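You operate a simulated robot arm through the tools that you are given. There is no shell and no other tool. Be economical: measure what you need, move in short steps, check, and stop when the job is done.

Carry out the task below with a simulated two-armed robot. There is one attempt and no reset: what you move stays moved.

TASK
Take the metal polish tin on the top of the blue-legged table and put it away on the high shelf of the grey rack. Open the bottom cabinet drawer, take the yellow rag and leave it in the inside of the bottom drawer of the red tool cabinet and shut the drawer again. Put the purple fuses box on the white gasket pack. Put the terminals box on the returns shelf of the grey rack away on the low shelf of the blue-legged table. Take the clutch kit box and leave it on the clear pane. Put the bottle marked "screen wash" from the top of the wooden work bench on the top of the white shelf and the bottle labelled "steering oil" on the low bookcase top. Open the fifth cabinet drawer from the top. Any order will do. Set down upright: metal polish tin, terminals box, bottle.

It is judged by the outcome, as a careful person would: the job done as asked, and still so three seconds after it is handed in. It fails if anything else is knocked over, pushed out of place, dropped, spilled or broken.

THE ROBOT
Two 7-joint arms with fingered hands on one trunk, on a base that drives. Base frame: it is fixed to the floor where the robot stands at the start and does not move with it; the origin is under the middle of the robot, x ahead of it, y to its left, z up. Units: m, degrees, N and s.
The left shoulder is at the start at [0.076, 0.125, 1.079], the right one opposite. With the tool pointing down near the work surface each hand reaches from about 0.1 to 0.8 m from the robot's upright axis, wherever it stands, measured 20 degrees to its own side. Places, roughly: bottom cabinet drawer [-5.6, -1.2, 0.2]; chain oil bottle, screen wash bottle, steering oil [-7.5, -0.25, 1]; clear pane (21x12x1 cm) [-5.8, -1.3, 1]; clutch kit box [-5.5, -1.25, 1]; fifth cabinet drawer [-5.6, -1.2, 0.4]; high shelf of the grey rack (79x22 cm) [-1.88, -1.4, 1.46]; inside of the bottom drawer of the red tool cabine [-5.6, -1.3, 0.2]; low bookcase top [-6.5, -1.4, 1]; low shelf of the blue-legged table [0.6, 0.5, 0.2]; metal polish tin [0.75, 0, 0.75]; purple fuses box [-1.75, -1.25, 1.5]; terminals box [-1.75, -1.25, 0.5]; top of the white shelf [-7.8, 3.4, 0.9]; white gasket pack [-1.75, -1, 1]; yellow rag (10x7x3 cm) [-1.1, -1.4, 0.6]. Payload 3.6 kg a hand.
The tool frame of a hand sits at the grasp point between the pads (the TCP): z along the fingers, y along the line on which they close. The tips reach 0.034 m beyond it. The gripper opens to 0.116 m. The gripper's body begins 0.04 m behind the TCP. The gripper is a hand of 5 fingers: y runs from the thumb to the fingers, the wrist lies at [-0.016, -0.16, -0.164] in the tool frame, and closing takes about 1.5 s.
Orientation is told as [roll, pitch, yaw] about the base's x, y, z axes, in that order, counted from this pose: with the fingers straight down and the wrist toward the robot, the tool's x, y and z point along [0, 1, 0], [1, 0, 0] and [0, 0, -1] of the base frame.

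THE INTERFACE
- The arms move only by the tool move_arm. It takes "left_rows", "right_rows" or both (then of equal length, played together; a hand with none holds still); each is a list of rows, each a list of 2 entries, a list of its own where there are three numbers: the shift along the tool's x, y, z in m, then the turn, a rotation vector about the tool's x, y, z in degrees. In form: [[[tx, ty, tz], [rx, ry, rz]], ...]. A call has 1 to 12 rows; each row shifts and turns the commanded pose from where the row before left it, along the tool's axes as they then stand. "left_jaw" and "right_jaw" are, for a hand that has rows, the closure, from 0 (fully open) to 1 (shut), set as the call begins (left out, the last holds). Each row takes 0.2 s and may step no farther than 0.05 m and 8.6 degrees from the row before; otherwise, or with a gripper value out of range, the whole call is refused. Where a pose cannot be reached the arm comes as near as it can. A force on the tool above 40 N (or 10 N above the force at the start of the call, whichever is more), or a blocked arm, ends the call early, and 0.2 s more pass. The fingers move at their own pace (about 0.153 m/s each) and stop on an object; they squeeze with about 27 N. The grip force told is the motor's: it shows also when the fingers shut on nothing. Time passes only in rows, and 0.2 s behind the last, so rows that do not move let the fingers close. The reply holds the time, the measured pose of the TCP, the force on the tool along the base axes, the opening and the grip force, in the units named above and with some noise, with the torque about the TCP (base axes, N m) and any sound that the robot's microphone picked up.
- Cameras (640 x 400 px; columns grow to the right, rows downward): "scene" is now at [0.1709, -0.0106, 1.2451]; the picture's right is [-0.10, -1.00, 0.00], its down [-0.64, 0.06, -0.77] and it looks along [0.76, -0.07, -0.64] (base axes); focal length 214 px, centre (320, 200). "left" rides on the left gripper at [-0.069, -0.134, -0.11] in its tool frame; the picture's right is [-0.77, -0.19, 0.61], its down [0.59, -0.58, 0.57] and it looks along [0.25, 0.80, 0.55] (tool axes); focal length 256 px, centre (320, 200). "right" rides on the right gripper at [0.069, -0.134, -0.11] in its tool frame; the picture's right is [-0.77, 0.19, -0.61], its down [-0.59, -0.58, 0.57] and it looks along [-0.25, 0.79, 0.55] (tool axes); focal length 256 px, centre (320, 200). There is no depth. A picture from a camera that has moved, and an enlarged one, comes with that camera's place and axes in the base frame and with its lens.
- capture(camera): a new picture of that camera. The clock stands still meanwhile.
- slide_trunk(by): slides the trunk up (or, below 0, down) by that many m; the arms and the scene camera ride with it, the base frame stays. It gives what a move gives, with no picture.
- steer(legs): drives the robot by 1 to 6 legs, each [ahead, turn to the left] in m and degrees, along the robot's own axes; the way and the turn of a leg run together, so that a leg with both is an arc; at most 1.5 m and 180 degrees a leg. The arms and the cameras ride along, it lands a little off, and it stops where it bumps. It gives what a move gives.
- curl_fingers(index, middle, ring, little, thumb_bend, thumb_turn, hand): sets how far each is bent, from 0 (flat) to 100 (curled in); at 30 the hand is open as for a grip, at 70 the pads meet at the TCP. One left out holds its place. A second passes; each finger stops where it meets its share of the squeeze, and holds until it gets a number again. A gripper value or a shape takes the hand back. It gives what a move gives, with no picture; readings hold the bend of each and the force on index, middle, ring, little, thumb and palm. thumb_turn goes from beside the hand (0) to across from the fingers (100), as for a grip.
- grasp_type(shape, hand): the hand has 5 fingers and takes this shape, open, in about a second: jaw (thumb against the fingers, like two jaws); tri (thumb and two fingers); tip (a fingertip pinch); poke (one finger out to press); point (the index stretched); flat (the hand flat); cup (the hand cupped); fist (a fist). The gripper value then closes the fingers along that shape, each until it touches; the sizes above hold for jaw. It gives what a move gives, with no picture.
- turn_head(pan, tilt): turns the head with the scene camera to pan (to the left, within 86 degrees either way) and tilt (down, from -29 to 69), counted from straight ahead of the robot. It gives what a move gives.
- enlarge(camera, box): a new picture of the part [left, top, right, bottom] of that camera's present view, enlarged. The clock stands still meanwhile.
- finish_job(): hands the job in; it is judged then, once.

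Work in short steps. Places have to be worked out from the pictures, the camera data and where the tool is seen: move nearer, look again, correct. Check each grasp and each placing, and mend what went wrong. You have 493 turns and 264 pictures in all, those below and enlarged ones among them. Open the grippers and draw the arms clear of the work before you hand the job in, unless the task says otherwise; then end with one line.

The tools are called after "Emit:" as name(argument=value, ...) on one line, values as JSON. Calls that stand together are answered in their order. move_arm: Moves the arms, as the interface text tells. Its arguments: {"type":"object","properties":{"left_rows":{"type":"array","items":{"type":"array"}},"left_jaw":{"type":"number"},"right_rows":{"type":"array","items":{"type":"array"}},"right_jaw":{"type":"number"}},"required":[]} The other tools are called the same way: slide_trunk (by) slides the trunk up or down; grasp_type (shape, hand) gives the hand a shape; curl_fingers (index, middle, ring, little, thumb_bend, thumb_turn, hand) moves the fingers one by one; steer (legs) drives the base; turn_head (pan, tilt) turns the head that bears the scene camera; capture (camera) takes a picture; enlarge (camera, box) takes an enlarged picture of a part of a camera's view; finish_job () hands the job in.

At the start:

```text
time: 0.0
left_tool_pos: [0.5341, 0.1877, 1.1322]
left_orientation: [0.0, 0.0, -0.1]
left_contact_force: [0.3, 0.2, -0.2]
left_torque: [-0.02, 0.0, -0.03]
left_gripper_width: 0.1156
left_gripper_force: 0.0
left_shape: jaw
left_bend: [30.0, 30.0, 30.0, 30.0, 30.0, 97.0]
left_finger forces: [0.0, 0.0, 0.0, 0.0, 0.1, 0.0]
right_tool_pos: [0.4774, -0.2929, 1.0176]
right_orientation: [0.1, 0.0, 0.0]
right_contact_force: [0.0, 0.5, 0.6]
right_torque: [0.02, 0.03, -0.02]
right_gripper_width: 0.1162
right_gripper_force: 0.2
right_shape: jaw
right_bend: [30.0, 30.0, 30.0, 30.0, 30.0, 97.0]
right_finger forces: [0.1, 0.0, 0.1, 0.0, 0.0, 0.0]
trunk travel left (down, up): [-0.275, 0.487]
robot x, y, heading: [-0.0016, -0.0, -0.2]
head pan, tilt: [-5.5, 39.9]
```

scene: 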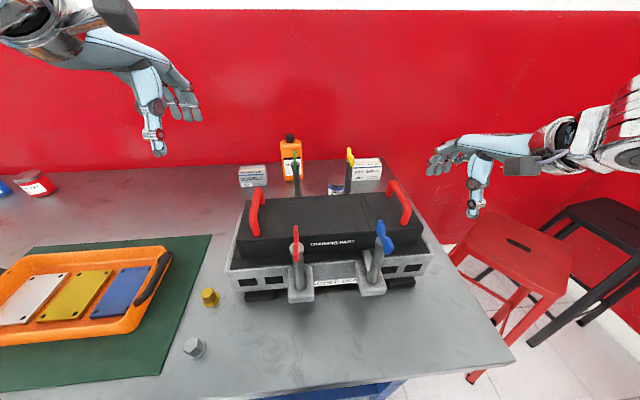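
right: 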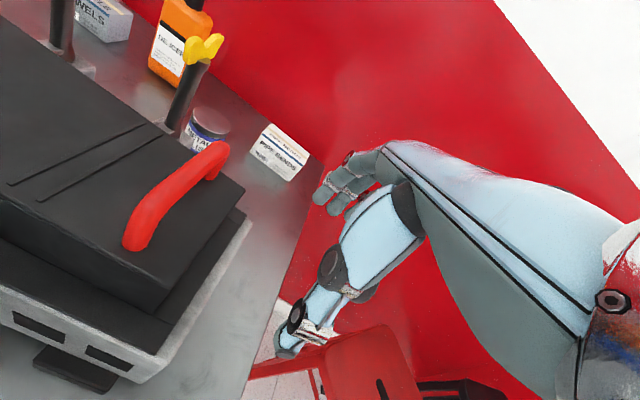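
left: 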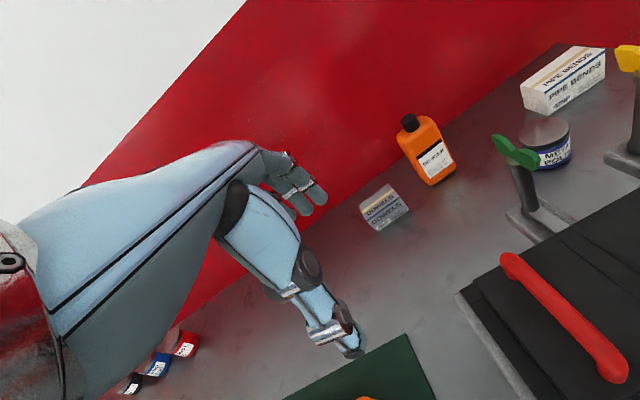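

I'll start with a closer look at the polish tin behind the training part.

Emit:
enlarge(camera="scene", box=[220, 120, 440, 260])

Emit:
enlarge(camera="left", box=[440, 20, 640, 220])

Emit:
enlarge(camera="right", box=[140, 60, 340, 200])

```text
2.86 times, centred on (330, 190) of scene
camera zoom: at [0.1709, -0.0106, 1.2451], right [-0.1, -1.0, 0.0], down [-0.64, 0.06, -0.77], along [0.76, -0.07, -0.64], focal length 613 px, centre (291, 229)
```

zoom: 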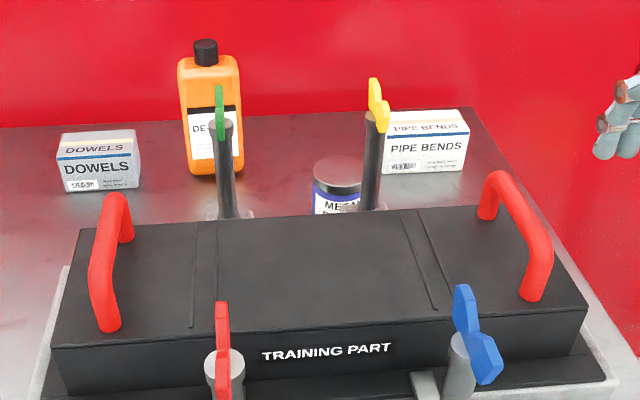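

```text
2.00 times, centred on (540, 120) of left
camera zoom: at [0.399, 0.1207, 1.2428], right [-0.19, -0.77, -0.61], down [-0.58, 0.59, -0.57], along [0.8, 0.25, -0.55], focal length 512 px, centre (-120, 360)
```

zoom: 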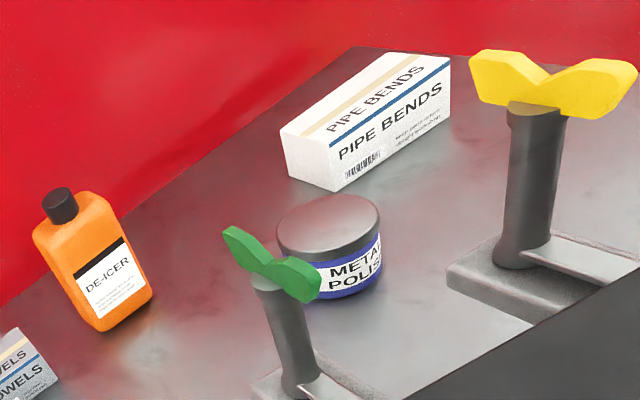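

```text
2.86 times, centred on (240, 130) of right
camera zoom: at [0.3425, -0.2248, 1.1281], right [0.19, -0.77, 0.61], down [-0.58, -0.59, -0.57], along [0.79, -0.25, -0.55], focal length 731 px, centre (549, 400)
```

zoom: 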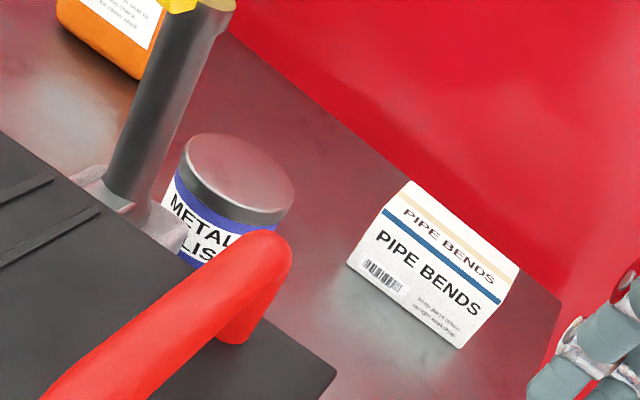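

The tin is at about (0.72, -0.115) with its top near z 0.86, and the yellow clamp is in front of it. I'll raise the right hand and yaw it 60° so the wrist comes from the right.

Emit:
move_arm(right_rows=[[[0, 0, -0.04], [0, 0, 0]], [[0, 0, -0.04], [0, 0, 0]], [[0, 0, 0], [0, 0, -8.57]], [[0, 0, 0], [0, 0, -8.57]], [[0, 0, 0], [0, 0, -8.57]], [[0, 0, 0], [0, 0, -8.57]], [[0, 0, 0], [0, 0, -8.57]], [[0, 0, 0], [0, 0, -8.57]], [[0, 0, 0], [0, 0, -8.57]]])

Emit:
move_arm(right_rows=[[[-0.0174, 0.0394, 0], [0, 0, 0]], [[-0.0174, 0.0394, 0], [0, 0, 0]], [[-0.0174, 0.0394, 0], [0, 0, 0]], [[-0.0174, 0.0394, 0], [0, 0, 0]], [[-0.0174, 0.0394, 0], [0, 0, 0]], [[-0.0174, 0.0394, 0], [0, 0, 0]], [[-0.0174, 0.0394, 0], [0, 0, 0]]])

Emit:
capture(camera="scene")

Emit:
capture(camera="left")

Emit:
capture(camera="right")

```text
time: 2.0
left_tool_pos: [0.5344, 0.1896, 1.1317]
left_orientation: [-0.1, 0.1, 0.0]
left_contact_force: [0.2, -1.0, 0.9]
left_torque: [0.03, -0.01, -0.01]
left_gripper_width: 0.1159
left_gripper_force: 0.0
left_shape: jaw
left_bend: [30.0, 30.0, 30.0, 30.0, 30.0, 97.0]
left_finger forces: [0.1, 0.1, 0.1, 0.1, 0.0, 0.0]
right_tool_pos: [0.4784, -0.2932, 1.0974]
right_orientation: [0.0, -0.1, 60.1]
right_contact_force: [0.2, 0.0, 0.2]
right_torque: [-0.01, 0.01, 0.01]
right_gripper_width: 0.1159
right_gripper_force: 0.0
right_shape: jaw
right_bend: [30.0, 30.0, 30.0, 30.0, 30.0, 97.0]
right_finger forces: [0.0, 0.1, 0.0, 0.0, 0.0, 0.1]
trunk travel left (down, up): [-0.275, 0.487]
robot x, y, heading: [0.0019, 0.0032, 0.1]
head pan, tilt: [-5.5, 39.9]
```

```text
time: 3.6
left_tool_pos: [0.5373, 0.1906, 1.1293]
left_orientation: [-0.1, 0.2, 0.1]
left_contact_force: [0.2, 0.0, 0.0]
left_torque: [-0.05, -0.04, -0.03]
left_gripper_width: 0.1161
left_gripper_force: 0.1
left_shape: jaw
left_bend: [30.0, 30.0, 30.0, 30.0, 30.0, 97.0]
left_finger forces: [0.0, 0.1, 0.1, 0.0, 0.0, 0.1]
right_tool_pos: [0.7236, -0.1116, 1.0972]
right_orientation: [0.1, 0.2, 60.1]
right_contact_force: [0.0, 0.1, 0.0]
right_torque: [0.01, -0.01, 0.01]
right_gripper_width: 0.1159
right_gripper_force: 0.0
right_shape: jaw
right_bend: [30.0, 30.0, 30.0, 30.0, 30.0, 97.0]
right_finger forces: [0.0, 0.0, 0.1, 0.0, 0.1, 0.0]
trunk travel left (down, up): [-0.275, 0.487]
robot x, y, heading: [0.0015, -0.0004, -0.0]
head pan, tilt: [-5.5, 39.9]
```

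```text
257 pictures are left
camera scene: at [0.1744, -0.0084, 1.245], right [-0.09, -1.0, 0.0], down [-0.64, 0.06, -0.77], along [0.76, -0.07, -0.64], focal length 214 px, centre (320, 200)
```

scene: 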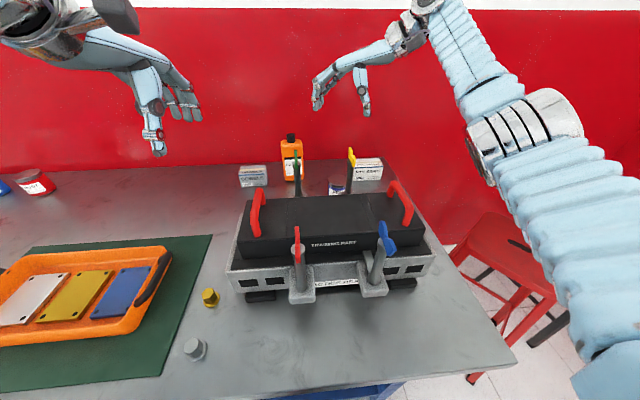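

```text
256 pictures are left
camera left: at [0.4022, 0.1233, 1.2419], right [-0.19, -0.77, -0.61], down [-0.58, 0.59, -0.56], along [0.79, 0.25, -0.56], focal length 256 px, centre (320, 200)
```

left: 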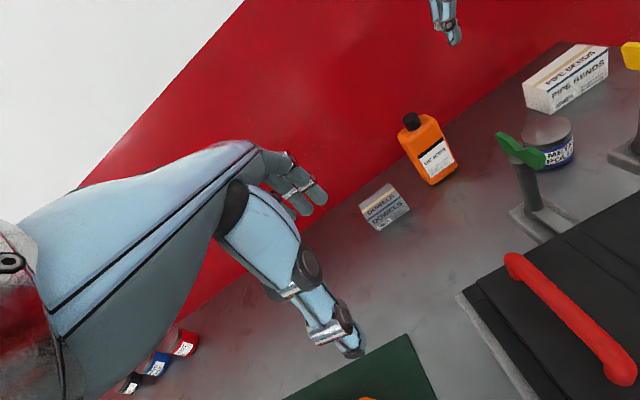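

```text
255 pictures are left
camera right: at [0.5962, -0.1936, 1.2085], right [0.76, -0.22, 0.61], down [0.22, -0.8, -0.56], along [0.61, 0.56, -0.56], focal length 256 px, centre (320, 200)
```

right: 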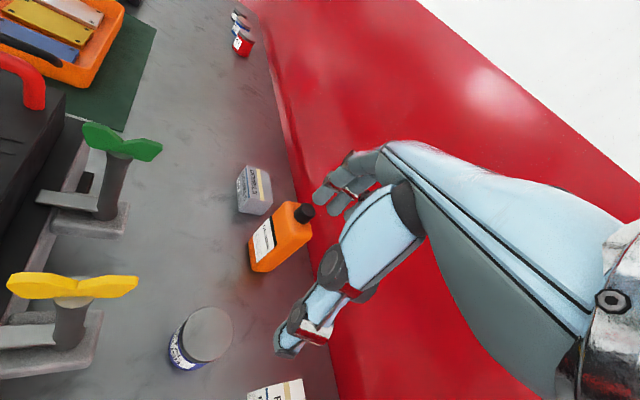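

The right camera puts the tin at about (0.719, -0.118), which agrees. I'll descend partway and check.

Emit:
move_arm(right_rows=[[[0.001, -0.006, 0.045], [0, 0, 0]], [[0, 0, 0.045], [0, 0, 0]], [[0, 0, 0.045], [0, 0, 0]], [[0, 0, 0.035], [0, 0, 0]]])

Emit:
enlarge(camera="left", box=[440, 0, 640, 200])

Emit:
enlarge(camera="scene", box=[240, 60, 480, 240])

Emit:
capture(camera="right")

```text
time: 4.6
left_tool_pos: [0.5342, 0.1896, 1.1313]
left_orientation: [0.0, 0.2, 0.0]
left_contact_force: [-0.9, -0.4, 0.6]
left_torque: [-0.02, 0.03, -0.02]
left_gripper_width: 0.116
left_gripper_force: 0.1
left_shape: jaw
left_bend: [30.0, 30.0, 30.0, 30.0, 30.0, 97.0]
left_finger forces: [0.1, 0.1, 0.1, 0.0, 0.0, 0.1]
right_tool_pos: [0.7212, -0.1208, 0.9274]
right_orientation: [-0.1, 0.0, 60.0]
right_contact_force: [0.2, -0.5, 0.1]
right_torque: [0.02, -0.01, 0.0]
right_gripper_width: 0.1158
right_gripper_force: 0.0
right_shape: jaw
right_bend: [30.0, 30.0, 30.0, 30.0, 30.0, 97.0]
right_finger forces: [0.1, 0.1, 0.0, 0.0, 0.1, 0.0]
trunk travel left (down, up): [-0.275, 0.487]
robot x, y, heading: [0.0004, 0.0028, -0.0]
head pan, tilt: [-5.5, 39.9]
```

```text
2.00 times, centred on (540, 100) of left
camera zoom: at [0.4001, 0.1208, 1.2424], right [-0.19, -0.77, -0.61], down [-0.58, 0.59, -0.56], along [0.79, 0.25, -0.55], focal length 512 px, centre (-120, 400)
```

zoom: 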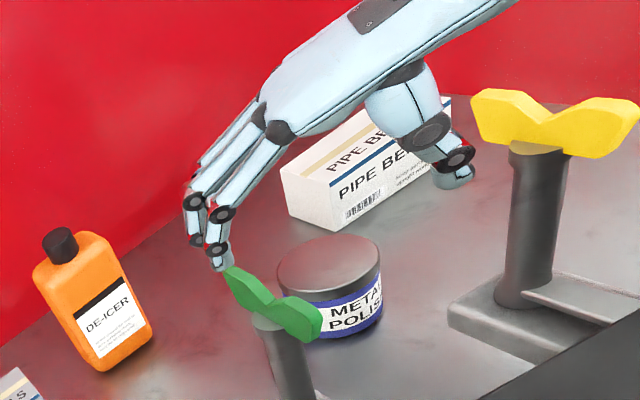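

```text
2.22 times, centred on (360, 150) of scene
camera zoom: at [0.1718, -0.0105, 1.245], right [-0.1, -1.0, 0.0], down [-0.64, 0.06, -0.77], along [0.76, -0.07, -0.64], focal length 477 px, centre (231, 311)
```

zoom: 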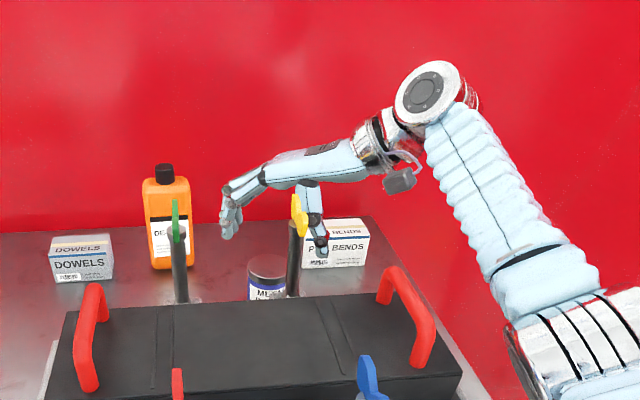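

```text
252 pictures are left
camera right: at [0.5932, -0.2024, 1.038], right [0.76, -0.22, 0.61], down [0.22, -0.79, -0.57], along [0.61, 0.56, -0.55], focal length 256 px, centre (320, 200)
```

right: 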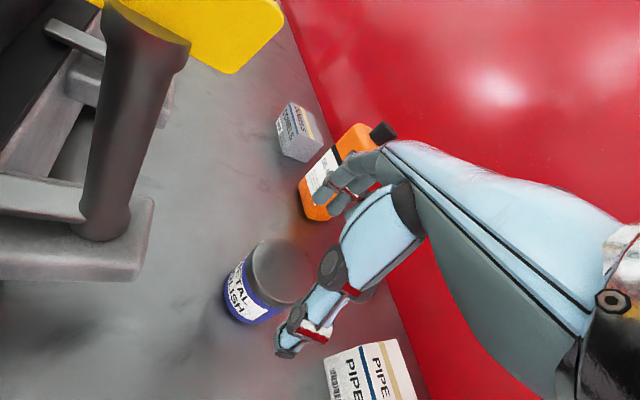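

Everything is clear around the tin. Lowering to grasp height and closing.

Emit:
move_arm(right_rows=[[[0, 0, 0.03], [0, 0, 0]], [[0, 0, 0.03], [0, 0, 0]], [[0, 0, 0.022], [0, 0, 0]]])

Emit:
move_arm(right_rows=[[[0, 0, 0], [0, 0, 0]], [[0, 0, 0], [0, 0, 0]], [[0, 0, 0], [0, 0, 0]], [[0, 0, 0], [0, 0, 0]], [[0, 0, 0], [0, 0, 0]], [[0, 0, 0], [0, 0, 0]], [[0, 0, 0], [0, 0, 0]], [[0, 0, 0], [0, 0, 0]]], right_jaw=1)

Emit:
capture(camera="right")

Emit:
enlarge(camera="left", box=[440, 0, 640, 200])

```text
time: 5.4
left_tool_pos: [0.535, 0.1899, 1.132]
left_orientation: [0.1, 0.0, 0.0]
left_contact_force: [-0.8, 0.5, -0.2]
left_torque: [0.0, 0.02, -0.01]
left_gripper_width: 0.1158
left_gripper_force: 0.0
left_shape: jaw
left_bend: [30.0, 30.0, 30.0, 30.0, 30.0, 97.0]
left_finger forces: [0.0, 0.1, 0.1, 0.0, 0.0, 0.1]
right_tool_pos: [0.7188, -0.1179, 0.8441]
right_orientation: [0.1, -0.1, 60.0]
right_contact_force: [0.1, -0.6, 0.0]
right_torque: [0.0, 0.0, 0.0]
right_gripper_width: 0.116
right_gripper_force: 0.1
right_shape: jaw
right_bend: [30.0, 30.0, 30.0, 30.0, 30.0, 97.0]
right_finger forces: [0.1, 0.1, 0.0, 0.1, 0.0, 0.0]
trunk travel left (down, up): [-0.275, 0.487]
robot x, y, heading: [0.0012, 0.0032, 0.0]
head pan, tilt: [-5.5, 39.9]
```

```text
time: 7.2
left_tool_pos: [0.5334, 0.1902, 1.1309]
left_orientation: [0.1, 0.0, 0.0]
left_contact_force: [0.3, -0.7, -0.4]
left_torque: [0.0, 0.02, 0.0]
left_gripper_width: 0.116
left_gripper_force: 0.0
left_shape: jaw
left_bend: [30.0, 30.0, 30.0, 30.0, 30.0, 97.0]
left_finger forces: [0.0, 0.0, 0.0, 0.1, 0.0, 0.1]
right_tool_pos: [0.7199, -0.1194, 0.8451]
right_orientation: [0.0, 0.0, 59.8]
right_contact_force: [1.0, 0.6, 4.2]
right_torque: [0.18, -0.09, 0.01]
right_gripper_width: 0.0657
right_gripper_force: 26.8
right_shape: jaw
right_bend: [42.0, 45.0, 67.0, 65.0, 58.0, 99.0]
right_finger forces: [15.7, 10.4, 1.2, 0.0, 29.8, 0.1]
trunk travel left (down, up): [-0.275, 0.487]
robot x, y, heading: [-0.0004, 0.0009, 0.2]
head pan, tilt: [-5.5, 39.9]
```

```text
251 pictures are left
camera right: at [0.5907, -0.2006, 0.9557], right [0.76, -0.22, 0.61], down [0.22, -0.79, -0.57], along [0.61, 0.56, -0.55], focal length 256 px, centre (320, 200)
```

right: 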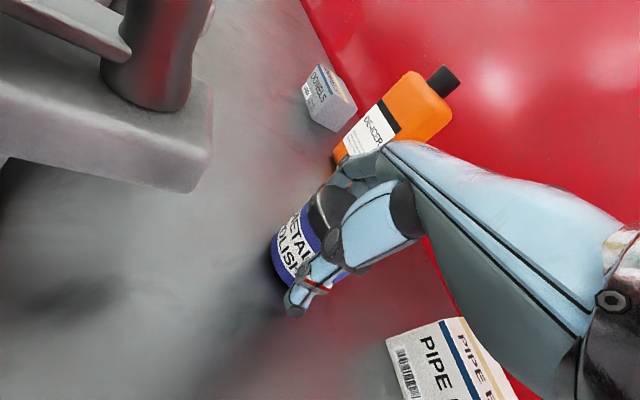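

```text
2.00 times, centred on (540, 100) of left
camera zoom: at [0.3987, 0.121, 1.2429], right [-0.19, -0.77, -0.61], down [-0.58, 0.59, -0.57], along [0.8, 0.25, -0.55], focal length 512 px, centre (-120, 400)
```

zoom: 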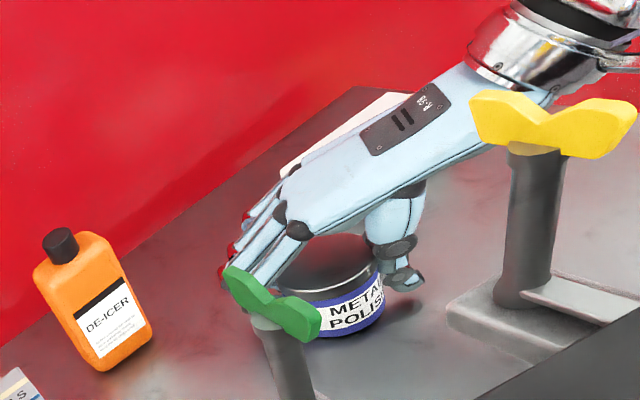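

The tin is held at width 0.066. Lifting straight up well above the clamps.

Emit:
move_arm(right_rows=[[[0, 0, -0.03], [0, 0, 0]], [[0, 0, -0.04], [0, 0, 0]], [[0, 0, -0.045], [0, 0, 0]], [[0, 0, -0.045], [0, 0, 0]], [[0, 0, -0.045], [0, 0, 0]], [[0, 0, -0.045], [0, 0, 0]]])

Emit:
capture(camera="scene")

Emit:
capture(camera="right")

```text
time: 8.6
left_tool_pos: [0.534, 0.1912, 1.1325]
left_orientation: [0.0, 0.1, -0.1]
left_contact_force: [0.3, 0.0, -0.2]
left_torque: [-0.01, -0.01, -0.05]
left_gripper_width: 0.1158
left_gripper_force: 0.0
left_shape: jaw
left_bend: [30.0, 30.0, 30.0, 30.0, 30.0, 97.0]
left_finger forces: [0.1, 0.0, 0.1, 0.0, 0.0, 0.1]
right_tool_pos: [0.7174, -0.1216, 1.0957]
right_orientation: [0.1, 0.1, 60.0]
right_contact_force: [-0.1, -0.1, -1.7]
right_torque: [-0.02, -0.02, 0.02]
right_gripper_width: 0.0651
right_gripper_force: 26.7
right_shape: jaw
right_bend: [42.0, 45.0, 67.0, 65.0, 58.0, 99.0]
right_finger forces: [15.3, 9.9, 1.1, 0.1, 28.5, 0.0]
trunk travel left (down, up): [-0.275, 0.487]
robot x, y, heading: [0.002, 0.0004, 0.2]
head pan, tilt: [-5.5, 39.9]
```

```text
249 pictures are left
camera scene: at [0.1782, -0.0099, 1.2449], right [-0.1, -1.0, 0.0], down [-0.64, 0.06, -0.76], along [0.76, -0.07, -0.65], focal length 214 px, centre (320, 200)
```

scene: 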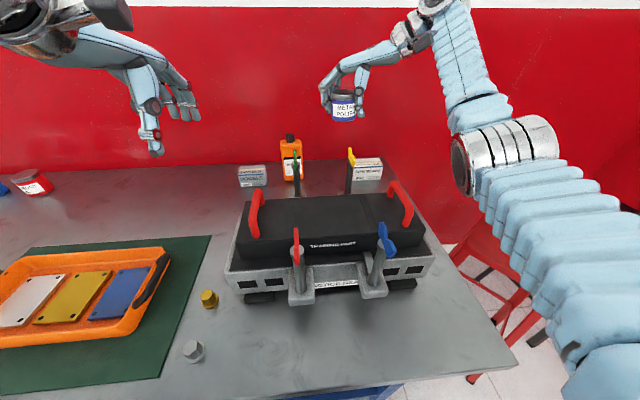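

```text
248 pictures are left
camera right: at [0.5891, -0.2031, 1.2066], right [0.76, -0.22, 0.61], down [0.22, -0.79, -0.57], along [0.61, 0.56, -0.56], focal length 256 px, centre (320, 200)
```

right: 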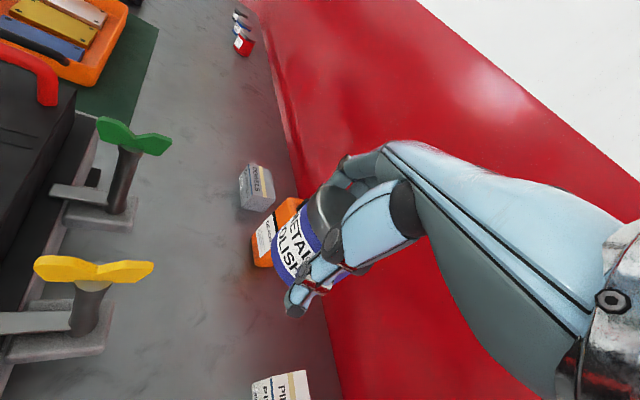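

The tin is held upright. I'll draw both arms in and rotate the right hand back to neutral.

Emit:
move_arm(right_rows=[[[0.0257, -0.0412, 0], [0, 0, 0]], [[0.0257, -0.0412, 0], [0, 0, 0]], [[0.0257, -0.0412, 0], [0, 0, 0]], [[0.0257, -0.0412, 0], [0, 0, 0]], [[0.0257, -0.0412, 0], [0, 0, 0]], [[0.0257, -0.0412, 0], [0, 0, 0]], [[0.0257, -0.0412, 0], [0, 0, 0]]], left_rows=[[[0, -0.02, 0], [0, 0, 0]], [[0, -0.02, 0], [0, 0, 0]], [[0, -0.02, 0], [0, 0, 0]], [[0, -0.02, 0], [0, 0, 0]], [[0, -0.02, 0], [0, 0, 0]], [[0, -0.02, 0], [0, 0, 0]], [[0, -0.02, 0], [0, 0, 0]]])

Emit:
move_arm(right_rows=[[[0, 0, 0], [0, 0, 8.57]], [[0, 0, 0], [0, 0, 8.57]], [[0, 0, 0], [0, 0, 8.57]], [[0, 0, 0], [0, 0, 8.57]], [[0, 0, 0], [0, 0, 8.57]], [[0, 0, 0], [0, 0, 8.57]], [[0, 0, 0], [0, 0, 8.57]]])

Emit:
steer(legs=[[-0.6, 0]])

Emit:
turn_head(pan=-80, tilt=20)

Emit:
capture(camera="scene")

```text
time: 10.2
left_tool_pos: [0.3947, 0.1899, 1.1319]
left_orientation: [0.0, 0.0, -0.1]
left_contact_force: [0.6, 0.3, -0.2]
left_torque: [0.04, 0.0, 0.01]
left_gripper_width: 0.1159
left_gripper_force: 0.0
left_shape: jaw
left_bend: [30.0, 30.0, 30.0, 30.0, 30.0, 97.0]
left_finger forces: [0.0, 0.0, 0.0, 0.1, 0.0, 0.0]
right_tool_pos: [0.4164, -0.2827, 1.0954]
right_orientation: [0.2, -0.1, 59.9]
right_contact_force: [-0.1, 0.4, -1.6]
right_torque: [-0.02, 0.0, 0.01]
right_gripper_width: 0.0653
right_gripper_force: 27.1
right_shape: jaw
right_bend: [42.0, 45.0, 67.0, 65.0, 58.0, 99.0]
right_finger forces: [15.3, 9.9, 1.2, 0.0, 27.9, 0.1]
trunk travel left (down, up): [-0.275, 0.487]
robot x, y, heading: [-0.0015, 0.0026, 0.0]
head pan, tilt: [-5.5, 39.9]
```

```text
time: 11.8
left_tool_pos: [0.3941, 0.1919, 1.132]
left_orientation: [0.1, 0.0, 0.0]
left_contact_force: [-0.5, -0.2, 0.3]
left_torque: [0.02, -0.01, 0.0]
left_gripper_width: 0.1159
left_gripper_force: 0.2
left_shape: jaw
left_bend: [30.0, 30.0, 30.0, 30.0, 30.0, 97.0]
left_finger forces: [0.0, 0.0, 0.0, 0.1, 0.0, 0.0]
right_tool_pos: [0.4169, -0.2815, 1.0956]
right_orientation: [0.0, 0.0, -0.2]
right_contact_force: [-0.4, 0.1, -1.4]
right_torque: [0.02, 0.01, 0.01]
right_gripper_width: 0.0653
right_gripper_force: 27.3
right_shape: jaw
right_bend: [43.0, 45.0, 67.0, 65.0, 58.0, 99.0]
right_finger forces: [15.1, 10.0, 1.2, 0.0, 27.5, 0.0]
trunk travel left (down, up): [-0.275, 0.487]
robot x, y, heading: [0.0011, -0.0015, -0.2]
head pan, tilt: [-5.5, 39.9]
```

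```text
time: 15.2
left_tool_pos: [-0.2034, 0.1922, 1.1312]
left_orientation: [0.1, 0.0, 0.3]
left_contact_force: [0.0, 0.6, 0.9]
left_torque: [0.0, -0.03, 0.01]
left_gripper_width: 0.1159
left_gripper_force: 0.1
left_shape: jaw
left_bend: [30.0, 30.0, 30.0, 30.0, 30.0, 97.0]
left_finger forces: [0.0, 0.1, 0.0, 0.0, 0.0, 0.1]
right_tool_pos: [-0.1766, -0.281, 1.0959]
right_orientation: [0.0, 0.1, 0.2]
right_contact_force: [-1.1, -0.6, -1.2]
right_torque: [-0.01, -0.04, -0.03]
right_gripper_width: 0.0653
right_gripper_force: 26.6
right_shape: jaw
right_bend: [43.0, 45.0, 67.0, 65.0, 58.0, 99.0]
right_finger forces: [15.1, 9.9, 1.2, 0.0, 27.5, 0.1]
trunk travel left (down, up): [-0.275, 0.487]
robot x, y, heading: [-0.595, -0.0007, 0.2]
head pan, tilt: [-5.5, 39.9]
```

```text
time: 16.6
left_tool_pos: [-0.2024, 0.191, 1.1323]
left_orientation: [0.0, 0.0, 0.4]
left_contact_force: [-0.3, -0.6, 0.2]
left_torque: [0.03, -0.04, 0.01]
left_gripper_width: 0.1157
left_gripper_force: 0.0
left_shape: jaw
left_bend: [30.0, 30.0, 30.0, 30.0, 30.0, 97.0]
left_finger forces: [0.0, 0.0, 0.0, 0.0, 0.0, 0.0]
right_tool_pos: [-0.1771, -0.2797, 1.0943]
right_orientation: [-0.1, 0.0, 0.2]
right_contact_force: [0.2, 0.6, -1.3]
right_torque: [0.02, 0.02, 0.0]
right_gripper_width: 0.0652
right_gripper_force: 27.0
right_shape: jaw
right_bend: [43.0, 45.0, 67.0, 65.0, 58.0, 99.0]
right_finger forces: [15.0, 9.9, 1.1, 0.0, 27.4, 0.0]
trunk travel left (down, up): [-0.275, 0.487]
robot x, y, heading: [-0.5925, -0.002, 0.2]
head pan, tilt: [-80.0, 20.0]
```

```text
247 pictures are left
camera scene: at [-0.4924, -0.0952, 1.2763], right [-0.98, -0.18, 0.0], down [-0.06, 0.34, -0.94], along [0.17, -0.92, -0.34], focal length 214 px, centre (320, 200)
```

scene: 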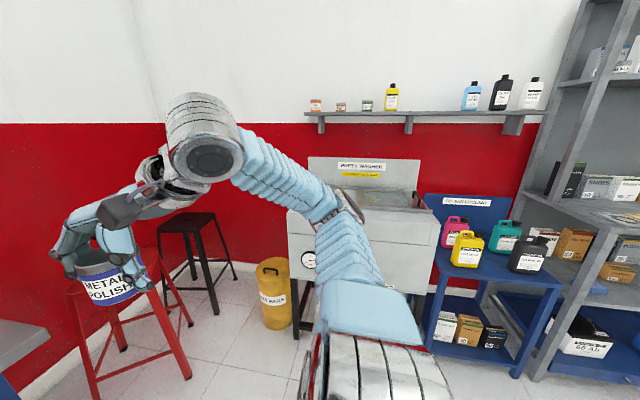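

The way to the rack goes past a parts washer and a blue trolley. I'll turn right on the spot to face it and look along the room.

Emit:
steer(legs=[[0, -90]])

Emit:
turn_head(pan=70, tilt=15)

Emit:
turn_head(pan=-75, tilt=15)

Emit:
capture(camera="scene")

```text
time: 20.8
left_tool_pos: [-0.3954, -0.3908, 1.1332]
left_orientation: [0.0, 0.0, -88.6]
left_contact_force: [0.2, -0.2, -0.1]
left_torque: [0.02, -0.01, -0.01]
left_gripper_width: 0.1161
left_gripper_force: 0.0
left_shape: jaw
left_bend: [30.0, 30.0, 30.0, 30.0, 30.0, 97.0]
left_finger forces: [0.1, 0.1, 0.0, 0.1, 0.0, 0.0]
right_tool_pos: [-0.8675, -0.4245, 1.0961]
right_orientation: [0.0, 0.0, -88.9]
right_contact_force: [-0.1, -0.2, -1.7]
right_torque: [-0.02, -0.02, 0.02]
right_gripper_width: 0.0645
right_gripper_force: 26.7
right_shape: jaw
right_bend: [43.0, 46.0, 67.0, 65.0, 58.0, 99.0]
right_finger forces: [14.9, 9.7, 1.1, 0.0, 26.8, 0.0]
trunk travel left (down, up): [-0.275, 0.487]
robot x, y, heading: [-0.5947, 0.0005, -88.8]
head pan, tilt: [-80.0, 20.0]
```

```text
time: 23.2
left_tool_pos: [-0.3952, -0.3916, 1.133]
left_orientation: [0.1, 0.0, -88.7]
left_contact_force: [-0.4, -0.7, 1.0]
left_torque: [-0.01, 0.0, 0.03]
left_gripper_width: 0.1158
left_gripper_force: 0.2
left_shape: jaw
left_bend: [30.0, 30.0, 30.0, 30.0, 30.0, 97.0]
left_finger forces: [0.1, 0.0, 0.1, 0.0, 0.0, 0.1]
right_tool_pos: [-0.8678, -0.426, 1.0955]
right_orientation: [0.0, 0.1, -88.8]
right_contact_force: [-0.9, -0.4, -1.3]
right_torque: [-0.01, 0.04, 0.01]
right_gripper_width: 0.0646
right_gripper_force: 26.7
right_shape: jaw
right_bend: [43.0, 46.0, 67.0, 65.0, 58.0, 99.0]
right_finger forces: [15.0, 9.7, 1.1, 0.0, 26.7, 0.1]
trunk travel left (down, up): [-0.275, 0.487]
robot x, y, heading: [-0.598, 0.0023, -88.8]
head pan, tilt: [70.0, 15.0]
```

```text
time: 25.5
left_tool_pos: [-0.3961, -0.3904, 1.1326]
left_orientation: [0.0, 0.0, -88.7]
left_contact_force: [-0.2, -0.5, -0.1]
left_torque: [-0.01, -0.01, -0.01]
left_gripper_width: 0.1158
left_gripper_force: 0.1
left_shape: jaw
left_bend: [30.0, 30.0, 30.0, 30.0, 30.0, 97.0]
left_finger forces: [0.0, 0.0, 0.0, 0.1, 0.0, 0.1]
right_tool_pos: [-0.8681, -0.4246, 1.0962]
right_orientation: [0.0, 0.0, -88.8]
right_contact_force: [-0.1, 0.1, -1.9]
right_torque: [-0.02, 0.01, -0.01]
right_gripper_width: 0.0644
right_gripper_force: 27.1
right_shape: jaw
right_bend: [43.0, 46.0, 67.0, 65.0, 58.0, 99.0]
right_finger forces: [14.9, 9.7, 1.2, 0.1, 26.7, 0.1]
trunk travel left (down, up): [-0.275, 0.487]
robot x, y, heading: [-0.5934, -0.0005, -88.9]
head pan, tilt: [-75.0, 15.0]
```

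```text
246 pictures are left
camera scene: at [-0.6824, -0.1155, 1.2845], right [-0.28, 0.96, 0.0], down [0.25, 0.07, -0.97], along [-0.93, -0.27, -0.26], focal length 214 px, centre (320, 200)
```

scene: 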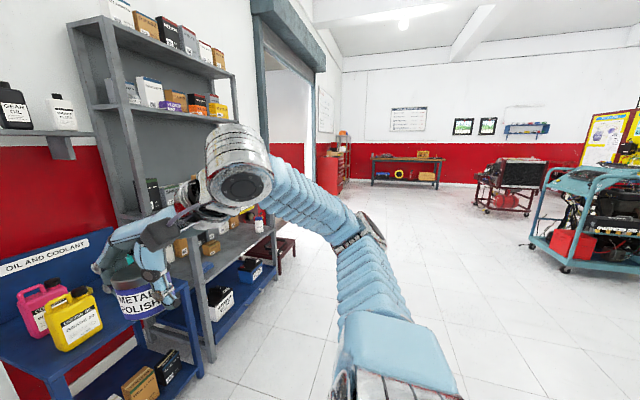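

The floor is clear. I'll drive to in front of the rack and face it.

Emit:
steer(legs=[[0, -90], [1.2, 0], [0, 90]])

Emit:
turn_head(pan=0, tilt=5)

Emit:
capture(camera="scene")

```text
time: 39.3
left_tool_pos: [-1.6267, -0.379, 1.1325]
left_orientation: [0.0, 0.0, -91.4]
left_contact_force: [0.0, 0.0, -0.3]
left_torque: [0.01, 0.01, 0.01]
left_gripper_width: 0.1157
left_gripper_force: 0.0
left_shape: jaw
left_bend: [30.0, 30.0, 30.0, 30.0, 30.0, 97.0]
left_finger forces: [0.0, 0.0, 0.1, 0.0, 0.1, 0.0]
right_tool_pos: [-2.0982, -0.3903, 1.0949]
right_orientation: [0.0, 0.0, -91.5]
right_contact_force: [0.0, -0.6, -0.3]
right_torque: [0.0, 0.03, -0.01]
right_gripper_width: 0.0642
right_gripper_force: 27.4
right_shape: jaw
right_bend: [43.0, 46.0, 67.0, 65.0, 59.0, 99.0]
right_finger forces: [14.5, 9.4, 0.8, 0.0, 24.9, 0.0]
trunk travel left (down, up): [-0.275, 0.487]
robot x, y, heading: [-1.8046, 0.0213, -91.5]
head pan, tilt: [-75.0, 15.0]
```

```text
time: 40.8
left_tool_pos: [-1.626, -0.3798, 1.132]
left_orientation: [0.1, -0.1, -91.4]
left_contact_force: [0.0, 0.5, 0.1]
left_torque: [0.01, 0.01, -0.01]
left_gripper_width: 0.1158
left_gripper_force: 0.1
left_shape: jaw
left_bend: [30.0, 30.0, 30.0, 30.0, 30.0, 97.0]
left_finger forces: [0.1, 0.0, 0.1, 0.0, 0.1, 0.0]
right_tool_pos: [-2.0998, -0.3903, 1.0965]
right_orientation: [0.0, 0.1, -91.5]
right_contact_force: [0.0, -0.5, -1.5]
right_torque: [0.02, -0.02, 0.0]
right_gripper_width: 0.064
right_gripper_force: 27.1
right_shape: jaw
right_bend: [43.0, 46.0, 67.0, 65.0, 59.0, 99.0]
right_finger forces: [14.5, 9.3, 0.9, 0.0, 24.9, 0.0]
trunk travel left (down, up): [-0.275, 0.487]
robot x, y, heading: [-1.8065, 0.0189, -91.4]
head pan, tilt: [0.0, 5.0]
```

```text
245 pictures are left
camera scene: at [-1.8109, -0.1602, 1.3007], right [-1.0, 0.03, 0.0], down [0.0, 0.09, -1.0], along [-0.03, -1.0, -0.09], focal length 214 px, centre (320, 200)
```

scene: 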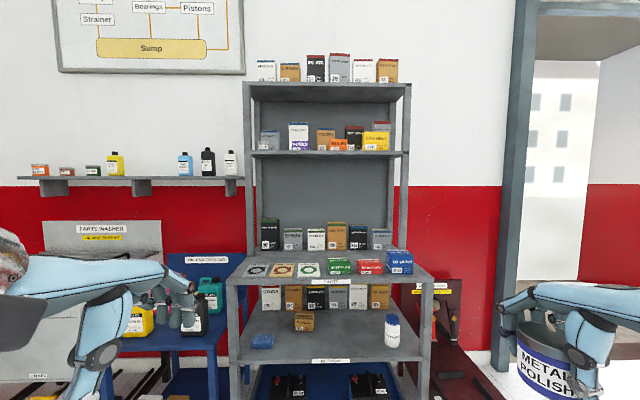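

Emit:
enlarge(camera="scene", box=[230, 70, 430, 195])

Emit:
enlarge(camera="scene", box=[220, 205, 440, 400])

```text
3.20 times, centred on (330, 132) of scene
camera zoom: at [-1.8109, -0.1602, 1.3007], right [-1.0, 0.03, 0.0], down [0.0, 0.09, -1.0], along [-0.03, -1.0, -0.09], focal length 686 px, centre (288, 416)
```

zoom: 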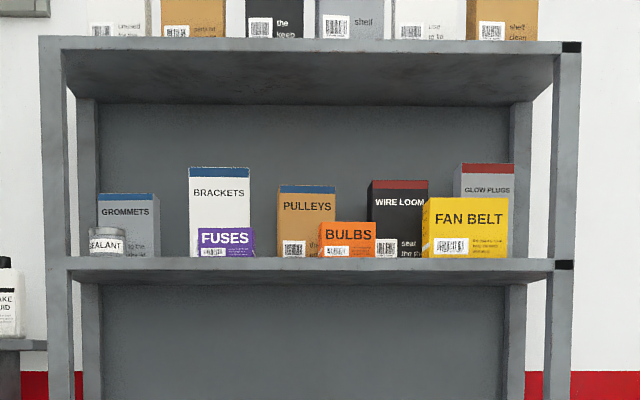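

```text
2.05 times, centred on (330, 302) of scene
camera zoom: at [-1.8109, -0.1602, 1.3007], right [-1.0, 0.03, 0.0], down [0.0, 0.09, -1.0], along [-0.03, -1.0, -0.09], focal length 440 px, centre (300, -10)
```

zoom: 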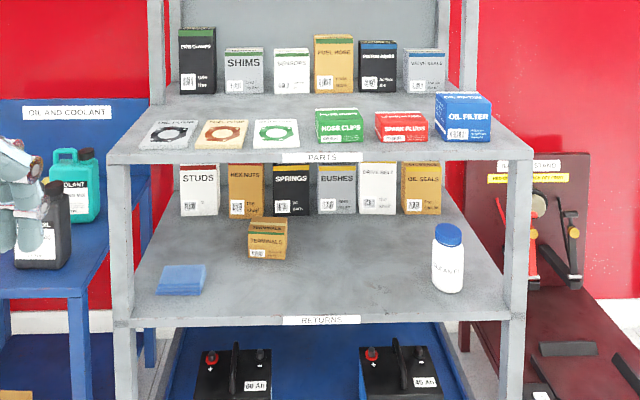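

I can see the rack layout: fuses on the high shelf, gasket packs on the PARTS counter, terminals on the RETURNS shelf. I'll raise the trunk, move closer, and look down at the base clearance.

Emit:
slide_trunk(by=0.44)

Emit:
steer(legs=[[0.3, 1.4]])

Emit:
turn_head(pan=0, tilt=65)

Emit:
capture(camera="scene")

Emit:
turn_head(pan=0, tilt=15)

Emit:
capture(camera="scene")

```text
refused: 0.44 is not a number from -0.4 to 0.4
```

```text
time: 42.9
left_tool_pos: [-1.6163, -0.6742, 1.1328]
left_orientation: [0.0, 0.1, -89.6]
left_contact_force: [-0.2, -0.4, -0.7]
left_torque: [0.01, 0.04, 0.03]
left_gripper_width: 0.1159
left_gripper_force: 0.1
left_shape: jaw
left_bend: [30.0, 30.0, 30.0, 30.0, 30.0, 97.0]
left_finger forces: [0.0, 0.0, 0.0, 0.1, 0.0, 0.1]
right_tool_pos: [-2.087, -0.7001, 1.0954]
right_orientation: [0.0, 0.1, -89.6]
right_contact_force: [-1.0, -0.2, -1.9]
right_torque: [0.06, 0.01, -0.03]
right_gripper_width: 0.064
right_gripper_force: 27.3
right_shape: jaw
right_bend: [43.0, 46.0, 67.0, 65.0, 59.0, 99.0]
right_finger forces: [14.5, 9.3, 0.9, 0.0, 25.0, 0.0]
trunk travel left (down, up): [-0.275, 0.487]
robot x, y, heading: [-1.8104, -0.2839, -89.6]
head pan, tilt: [0.0, 5.0]
```

```text
time: 44.1
left_tool_pos: [-1.6157, -0.674, 1.1321]
left_orientation: [0.0, 0.1, -89.6]
left_contact_force: [0.2, -1.3, -0.6]
left_torque: [0.02, -0.02, 0.02]
left_gripper_width: 0.1158
left_gripper_force: 0.0
left_shape: jaw
left_bend: [30.0, 30.0, 30.0, 30.0, 30.0, 97.0]
left_finger forces: [0.1, 0.0, 0.0, 0.0, 0.1, 0.1]
right_tool_pos: [-2.0892, -0.7006, 1.0952]
right_orientation: [-0.1, 0.2, -89.6]
right_contact_force: [-0.2, 0.3, -1.9]
right_torque: [0.0, 0.04, 0.01]
right_gripper_width: 0.0638
right_gripper_force: 27.1
right_shape: jaw
right_bend: [43.0, 46.0, 67.0, 65.0, 59.0, 99.0]
right_finger forces: [14.5, 9.3, 0.9, 0.1, 25.0, 0.0]
trunk travel left (down, up): [-0.275, 0.487]
robot x, y, heading: [-1.8107, -0.2796, -89.6]
head pan, tilt: [0.0, 65.0]
```

```text
242 pictures are left
camera scene: at [-1.808, -0.4298, 1.2127], right [-1.0, -0.01, 0.0], down [-0.01, 0.91, -0.42], along [0.0, -0.42, -0.91], focal length 214 px, centre (320, 200)
```

scene: 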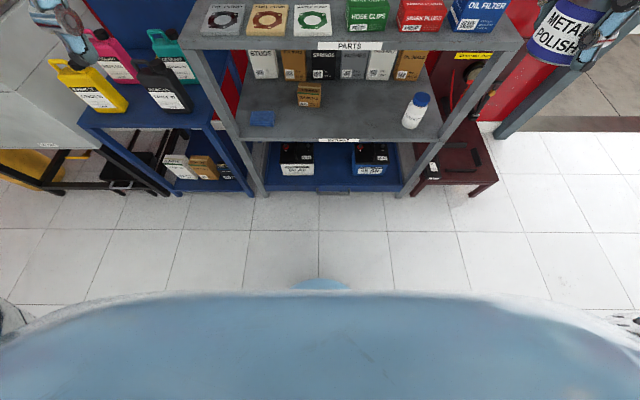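

```text
time: 45.3
left_tool_pos: [-1.6164, -0.6743, 1.1319]
left_orientation: [0.1, 0.0, -89.5]
left_contact_force: [-0.1, -0.2, 0.5]
left_torque: [0.0, -0.03, 0.03]
left_gripper_width: 0.116
left_gripper_force: 0.0
left_shape: jaw
left_bend: [30.0, 30.0, 30.0, 30.0, 30.0, 97.0]
left_finger forces: [0.0, 0.0, 0.1, 0.1, 0.0, 0.0]
right_tool_pos: [-2.0881, -0.7004, 1.0949]
right_orientation: [0.0, 0.1, -89.6]
right_contact_force: [0.0, -0.1, -2.4]
right_torque: [0.01, -0.02, -0.03]
right_gripper_width: 0.064
right_gripper_force: 27.2
right_shape: jaw
right_bend: [43.0, 46.0, 67.0, 65.0, 59.0, 99.0]
right_finger forces: [14.5, 9.3, 0.9, 0.1, 25.0, 0.0]
trunk travel left (down, up): [-0.275, 0.487]
robot x, y, heading: [-1.8067, -0.2821, -89.7]
head pan, tilt: [0.0, 15.0]
```

```text
241 pictures are left
camera scene: at [-1.8078, -0.4625, 1.2844], right [-1.0, -0.01, 0.0], down [0.0, 0.26, -0.97], along [0.01, -0.97, -0.26], focal length 214 px, centre (320, 200)
```

scene: 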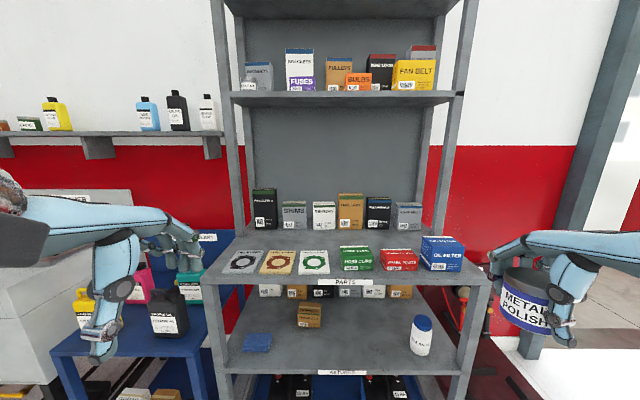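

The rack's front posts come out at y≈-1.04, the counter at z≈0.87 and the high shelf at 1.46. I'll raise the trunk and move a little closer to see the high shelf from above.

Emit:
slide_trunk(by=0.4)

Emit:
turn_head(pan=0, tilt=20)

Emit:
capture(camera="scene")

Emit:
enlarge(camera="scene", box=[210, 80, 470, 230])

```text
time: 49.2
left_tool_pos: [-1.6163, -0.6728, 1.5327]
left_orientation: [0.0, 0.0, -89.6]
left_contact_force: [-0.2, -0.7, 0.6]
left_torque: [0.0, -0.04, 0.0]
left_gripper_width: 0.1159
left_gripper_force: 0.1
left_shape: jaw
left_bend: [30.0, 30.0, 30.0, 30.0, 30.0, 97.0]
left_finger forces: [0.1, 0.0, 0.1, 0.0, 0.0, 0.0]
right_tool_pos: [-2.0882, -0.7007, 1.4949]
right_orientation: [0.0, 0.1, -89.6]
right_contact_force: [0.0, 0.4, -1.4]
right_torque: [0.0, 0.02, 0.01]
right_gripper_width: 0.0638
right_gripper_force: 26.8
right_shape: jaw
right_bend: [43.0, 46.0, 67.0, 65.0, 59.0, 99.0]
right_finger forces: [14.4, 9.4, 1.0, 0.1, 24.8, 0.1]
trunk travel left (down, up): [-0.675, 0.087]
robot x, y, heading: [-1.8087, -0.2818, -89.6]
head pan, tilt: [0.0, 15.0]
```

```text
time: 49.8
left_tool_pos: [-1.6167, -0.6743, 1.532]
left_orientation: [-0.1, -0.1, -89.5]
left_contact_force: [0.8, -0.4, -0.3]
left_torque: [0.0, 0.01, 0.02]
left_gripper_width: 0.1159
left_gripper_force: 0.1
left_shape: jaw
left_bend: [30.0, 30.0, 30.0, 30.0, 30.0, 97.0]
left_finger forces: [0.1, 0.0, 0.0, 0.1, 0.2, 0.0]
right_tool_pos: [-2.0895, -0.7007, 1.4952]
right_orientation: [0.0, 0.0, -89.6]
right_contact_force: [0.4, -1.0, -1.6]
right_torque: [0.02, -0.04, -0.02]
right_gripper_width: 0.0643
right_gripper_force: 27.4
right_shape: jaw
right_bend: [43.0, 46.0, 67.0, 65.0, 59.0, 99.0]
right_finger forces: [14.4, 9.4, 0.9, 0.2, 24.8, 0.0]
trunk travel left (down, up): [-0.675, 0.087]
robot x, y, heading: [-1.8101, -0.2804, -89.7]
head pan, tilt: [0.0, 20.0]
```

```text
240 pictures are left
camera scene: at [-1.8084, -0.3882, 1.68], right [-1.0, -0.01, 0.0], down [0.0, 0.34, -0.94], along [0.01, -0.94, -0.34], focal length 214 px, centre (320, 200)
```

scene: 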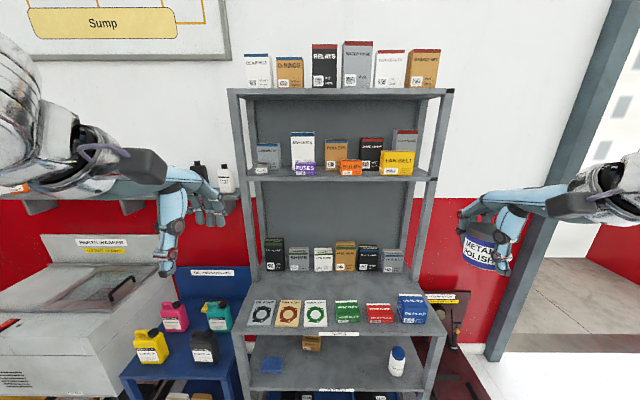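

```text
2.46 times, centred on (340, 155) of scene
camera zoom: at [-1.8084, -0.3882, 1.68], right [-1.0, -0.01, 0.0], down [0.0, 0.34, -0.94], along [0.01, -0.94, -0.34], focal length 528 px, centre (271, 311)
```

zoom: 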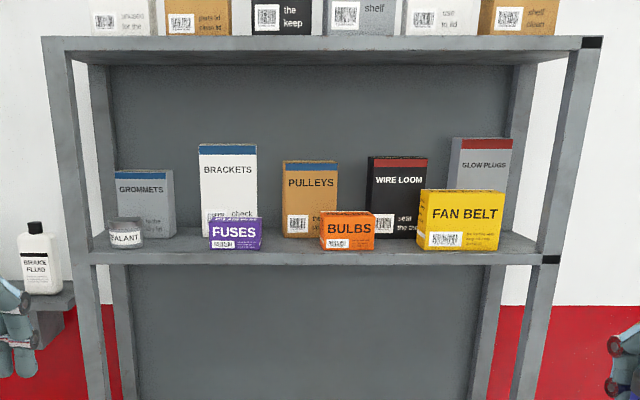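

The fuses box sits at about x -1.744, y -1.32 to -1.37, with its top at 1.51 and space behind it. I'll drive in closer.

Emit:
steer(legs=[[0.34, 0]])

Emit:
turn_head(pan=0, tilt=30)

Emit:
capture(camera="scene")

Emit:
capture(camera="left")

```text
time: 52.0
left_tool_pos: [-1.6112, -1.0141, 1.5327]
left_orientation: [0.0, 0.1, -89.4]
left_contact_force: [-0.8, -0.3, 0.0]
left_torque: [0.01, 0.01, 0.03]
left_gripper_width: 0.1157
left_gripper_force: 0.1
left_shape: jaw
left_bend: [30.0, 30.0, 30.0, 30.0, 30.0, 97.0]
left_finger forces: [0.0, 0.0, 0.0, 0.1, 0.0, 0.1]
right_tool_pos: [-2.0833, -1.0417, 1.4953]
right_orientation: [0.0, 0.0, -89.4]
right_contact_force: [-0.9, 0.1, -2.8]
right_torque: [0.01, 0.01, -0.01]
right_gripper_width: 0.0641
right_gripper_force: 27.0
right_shape: jaw
right_bend: [43.0, 46.0, 67.0, 65.0, 59.0, 99.0]
right_finger forces: [14.6, 9.3, 1.0, 0.0, 24.9, 0.0]
trunk travel left (down, up): [-0.675, 0.087]
robot x, y, heading: [-1.8067, -0.6255, -89.3]
head pan, tilt: [0.0, 20.0]
```

```text
time: 52.8
left_tool_pos: [-1.6111, -1.0145, 1.533]
left_orientation: [0.0, 0.0, -89.4]
left_contact_force: [0.2, 0.4, 0.3]
left_torque: [0.0, 0.01, -0.03]
left_gripper_width: 0.116
left_gripper_force: 0.1
left_shape: jaw
left_bend: [30.0, 30.0, 30.0, 30.0, 30.0, 97.0]
left_finger forces: [0.0, 0.0, 0.1, 0.0, 0.0, 0.1]
right_tool_pos: [-2.0829, -1.0429, 1.4953]
right_orientation: [0.0, 0.1, -89.3]
right_contact_force: [-0.7, 0.6, -0.6]
right_torque: [0.02, -0.03, 0.03]
right_gripper_width: 0.0641
right_gripper_force: 26.9
right_shape: jaw
right_bend: [43.0, 46.0, 67.0, 65.0, 59.0, 99.0]
right_finger forces: [14.4, 9.3, 1.1, 0.0, 24.9, 0.0]
trunk travel left (down, up): [-0.675, 0.087]
robot x, y, heading: [-1.8039, -0.6232, -89.1]
head pan, tilt: [0.0, 30.0]
```

```text
238 pictures are left
camera scene: at [-1.8046, -0.7267, 1.6639], right [-1.0, -0.01, 0.0], down [-0.01, 0.5, -0.87], along [0.01, -0.87, -0.5], focal length 214 px, centre (320, 200)
```

scene: 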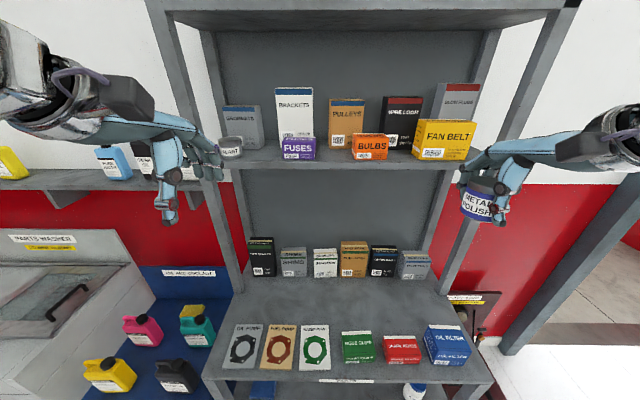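

```text
237 pictures are left
camera left: at [-1.682, -0.8809, 1.6435], right [-0.77, 0.18, -0.61], down [0.58, 0.58, -0.56], along [0.26, -0.79, -0.55], focal length 256 px, centre (320, 200)
```

left: 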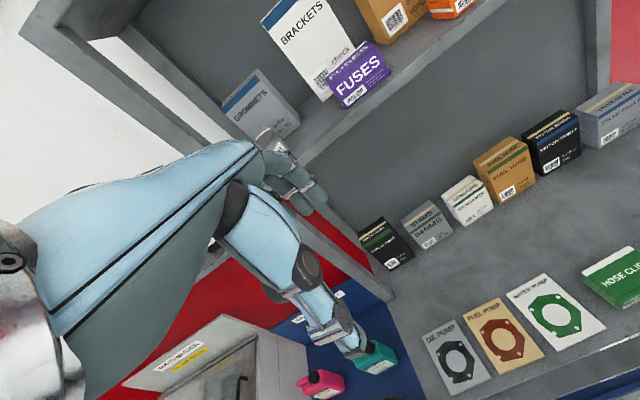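

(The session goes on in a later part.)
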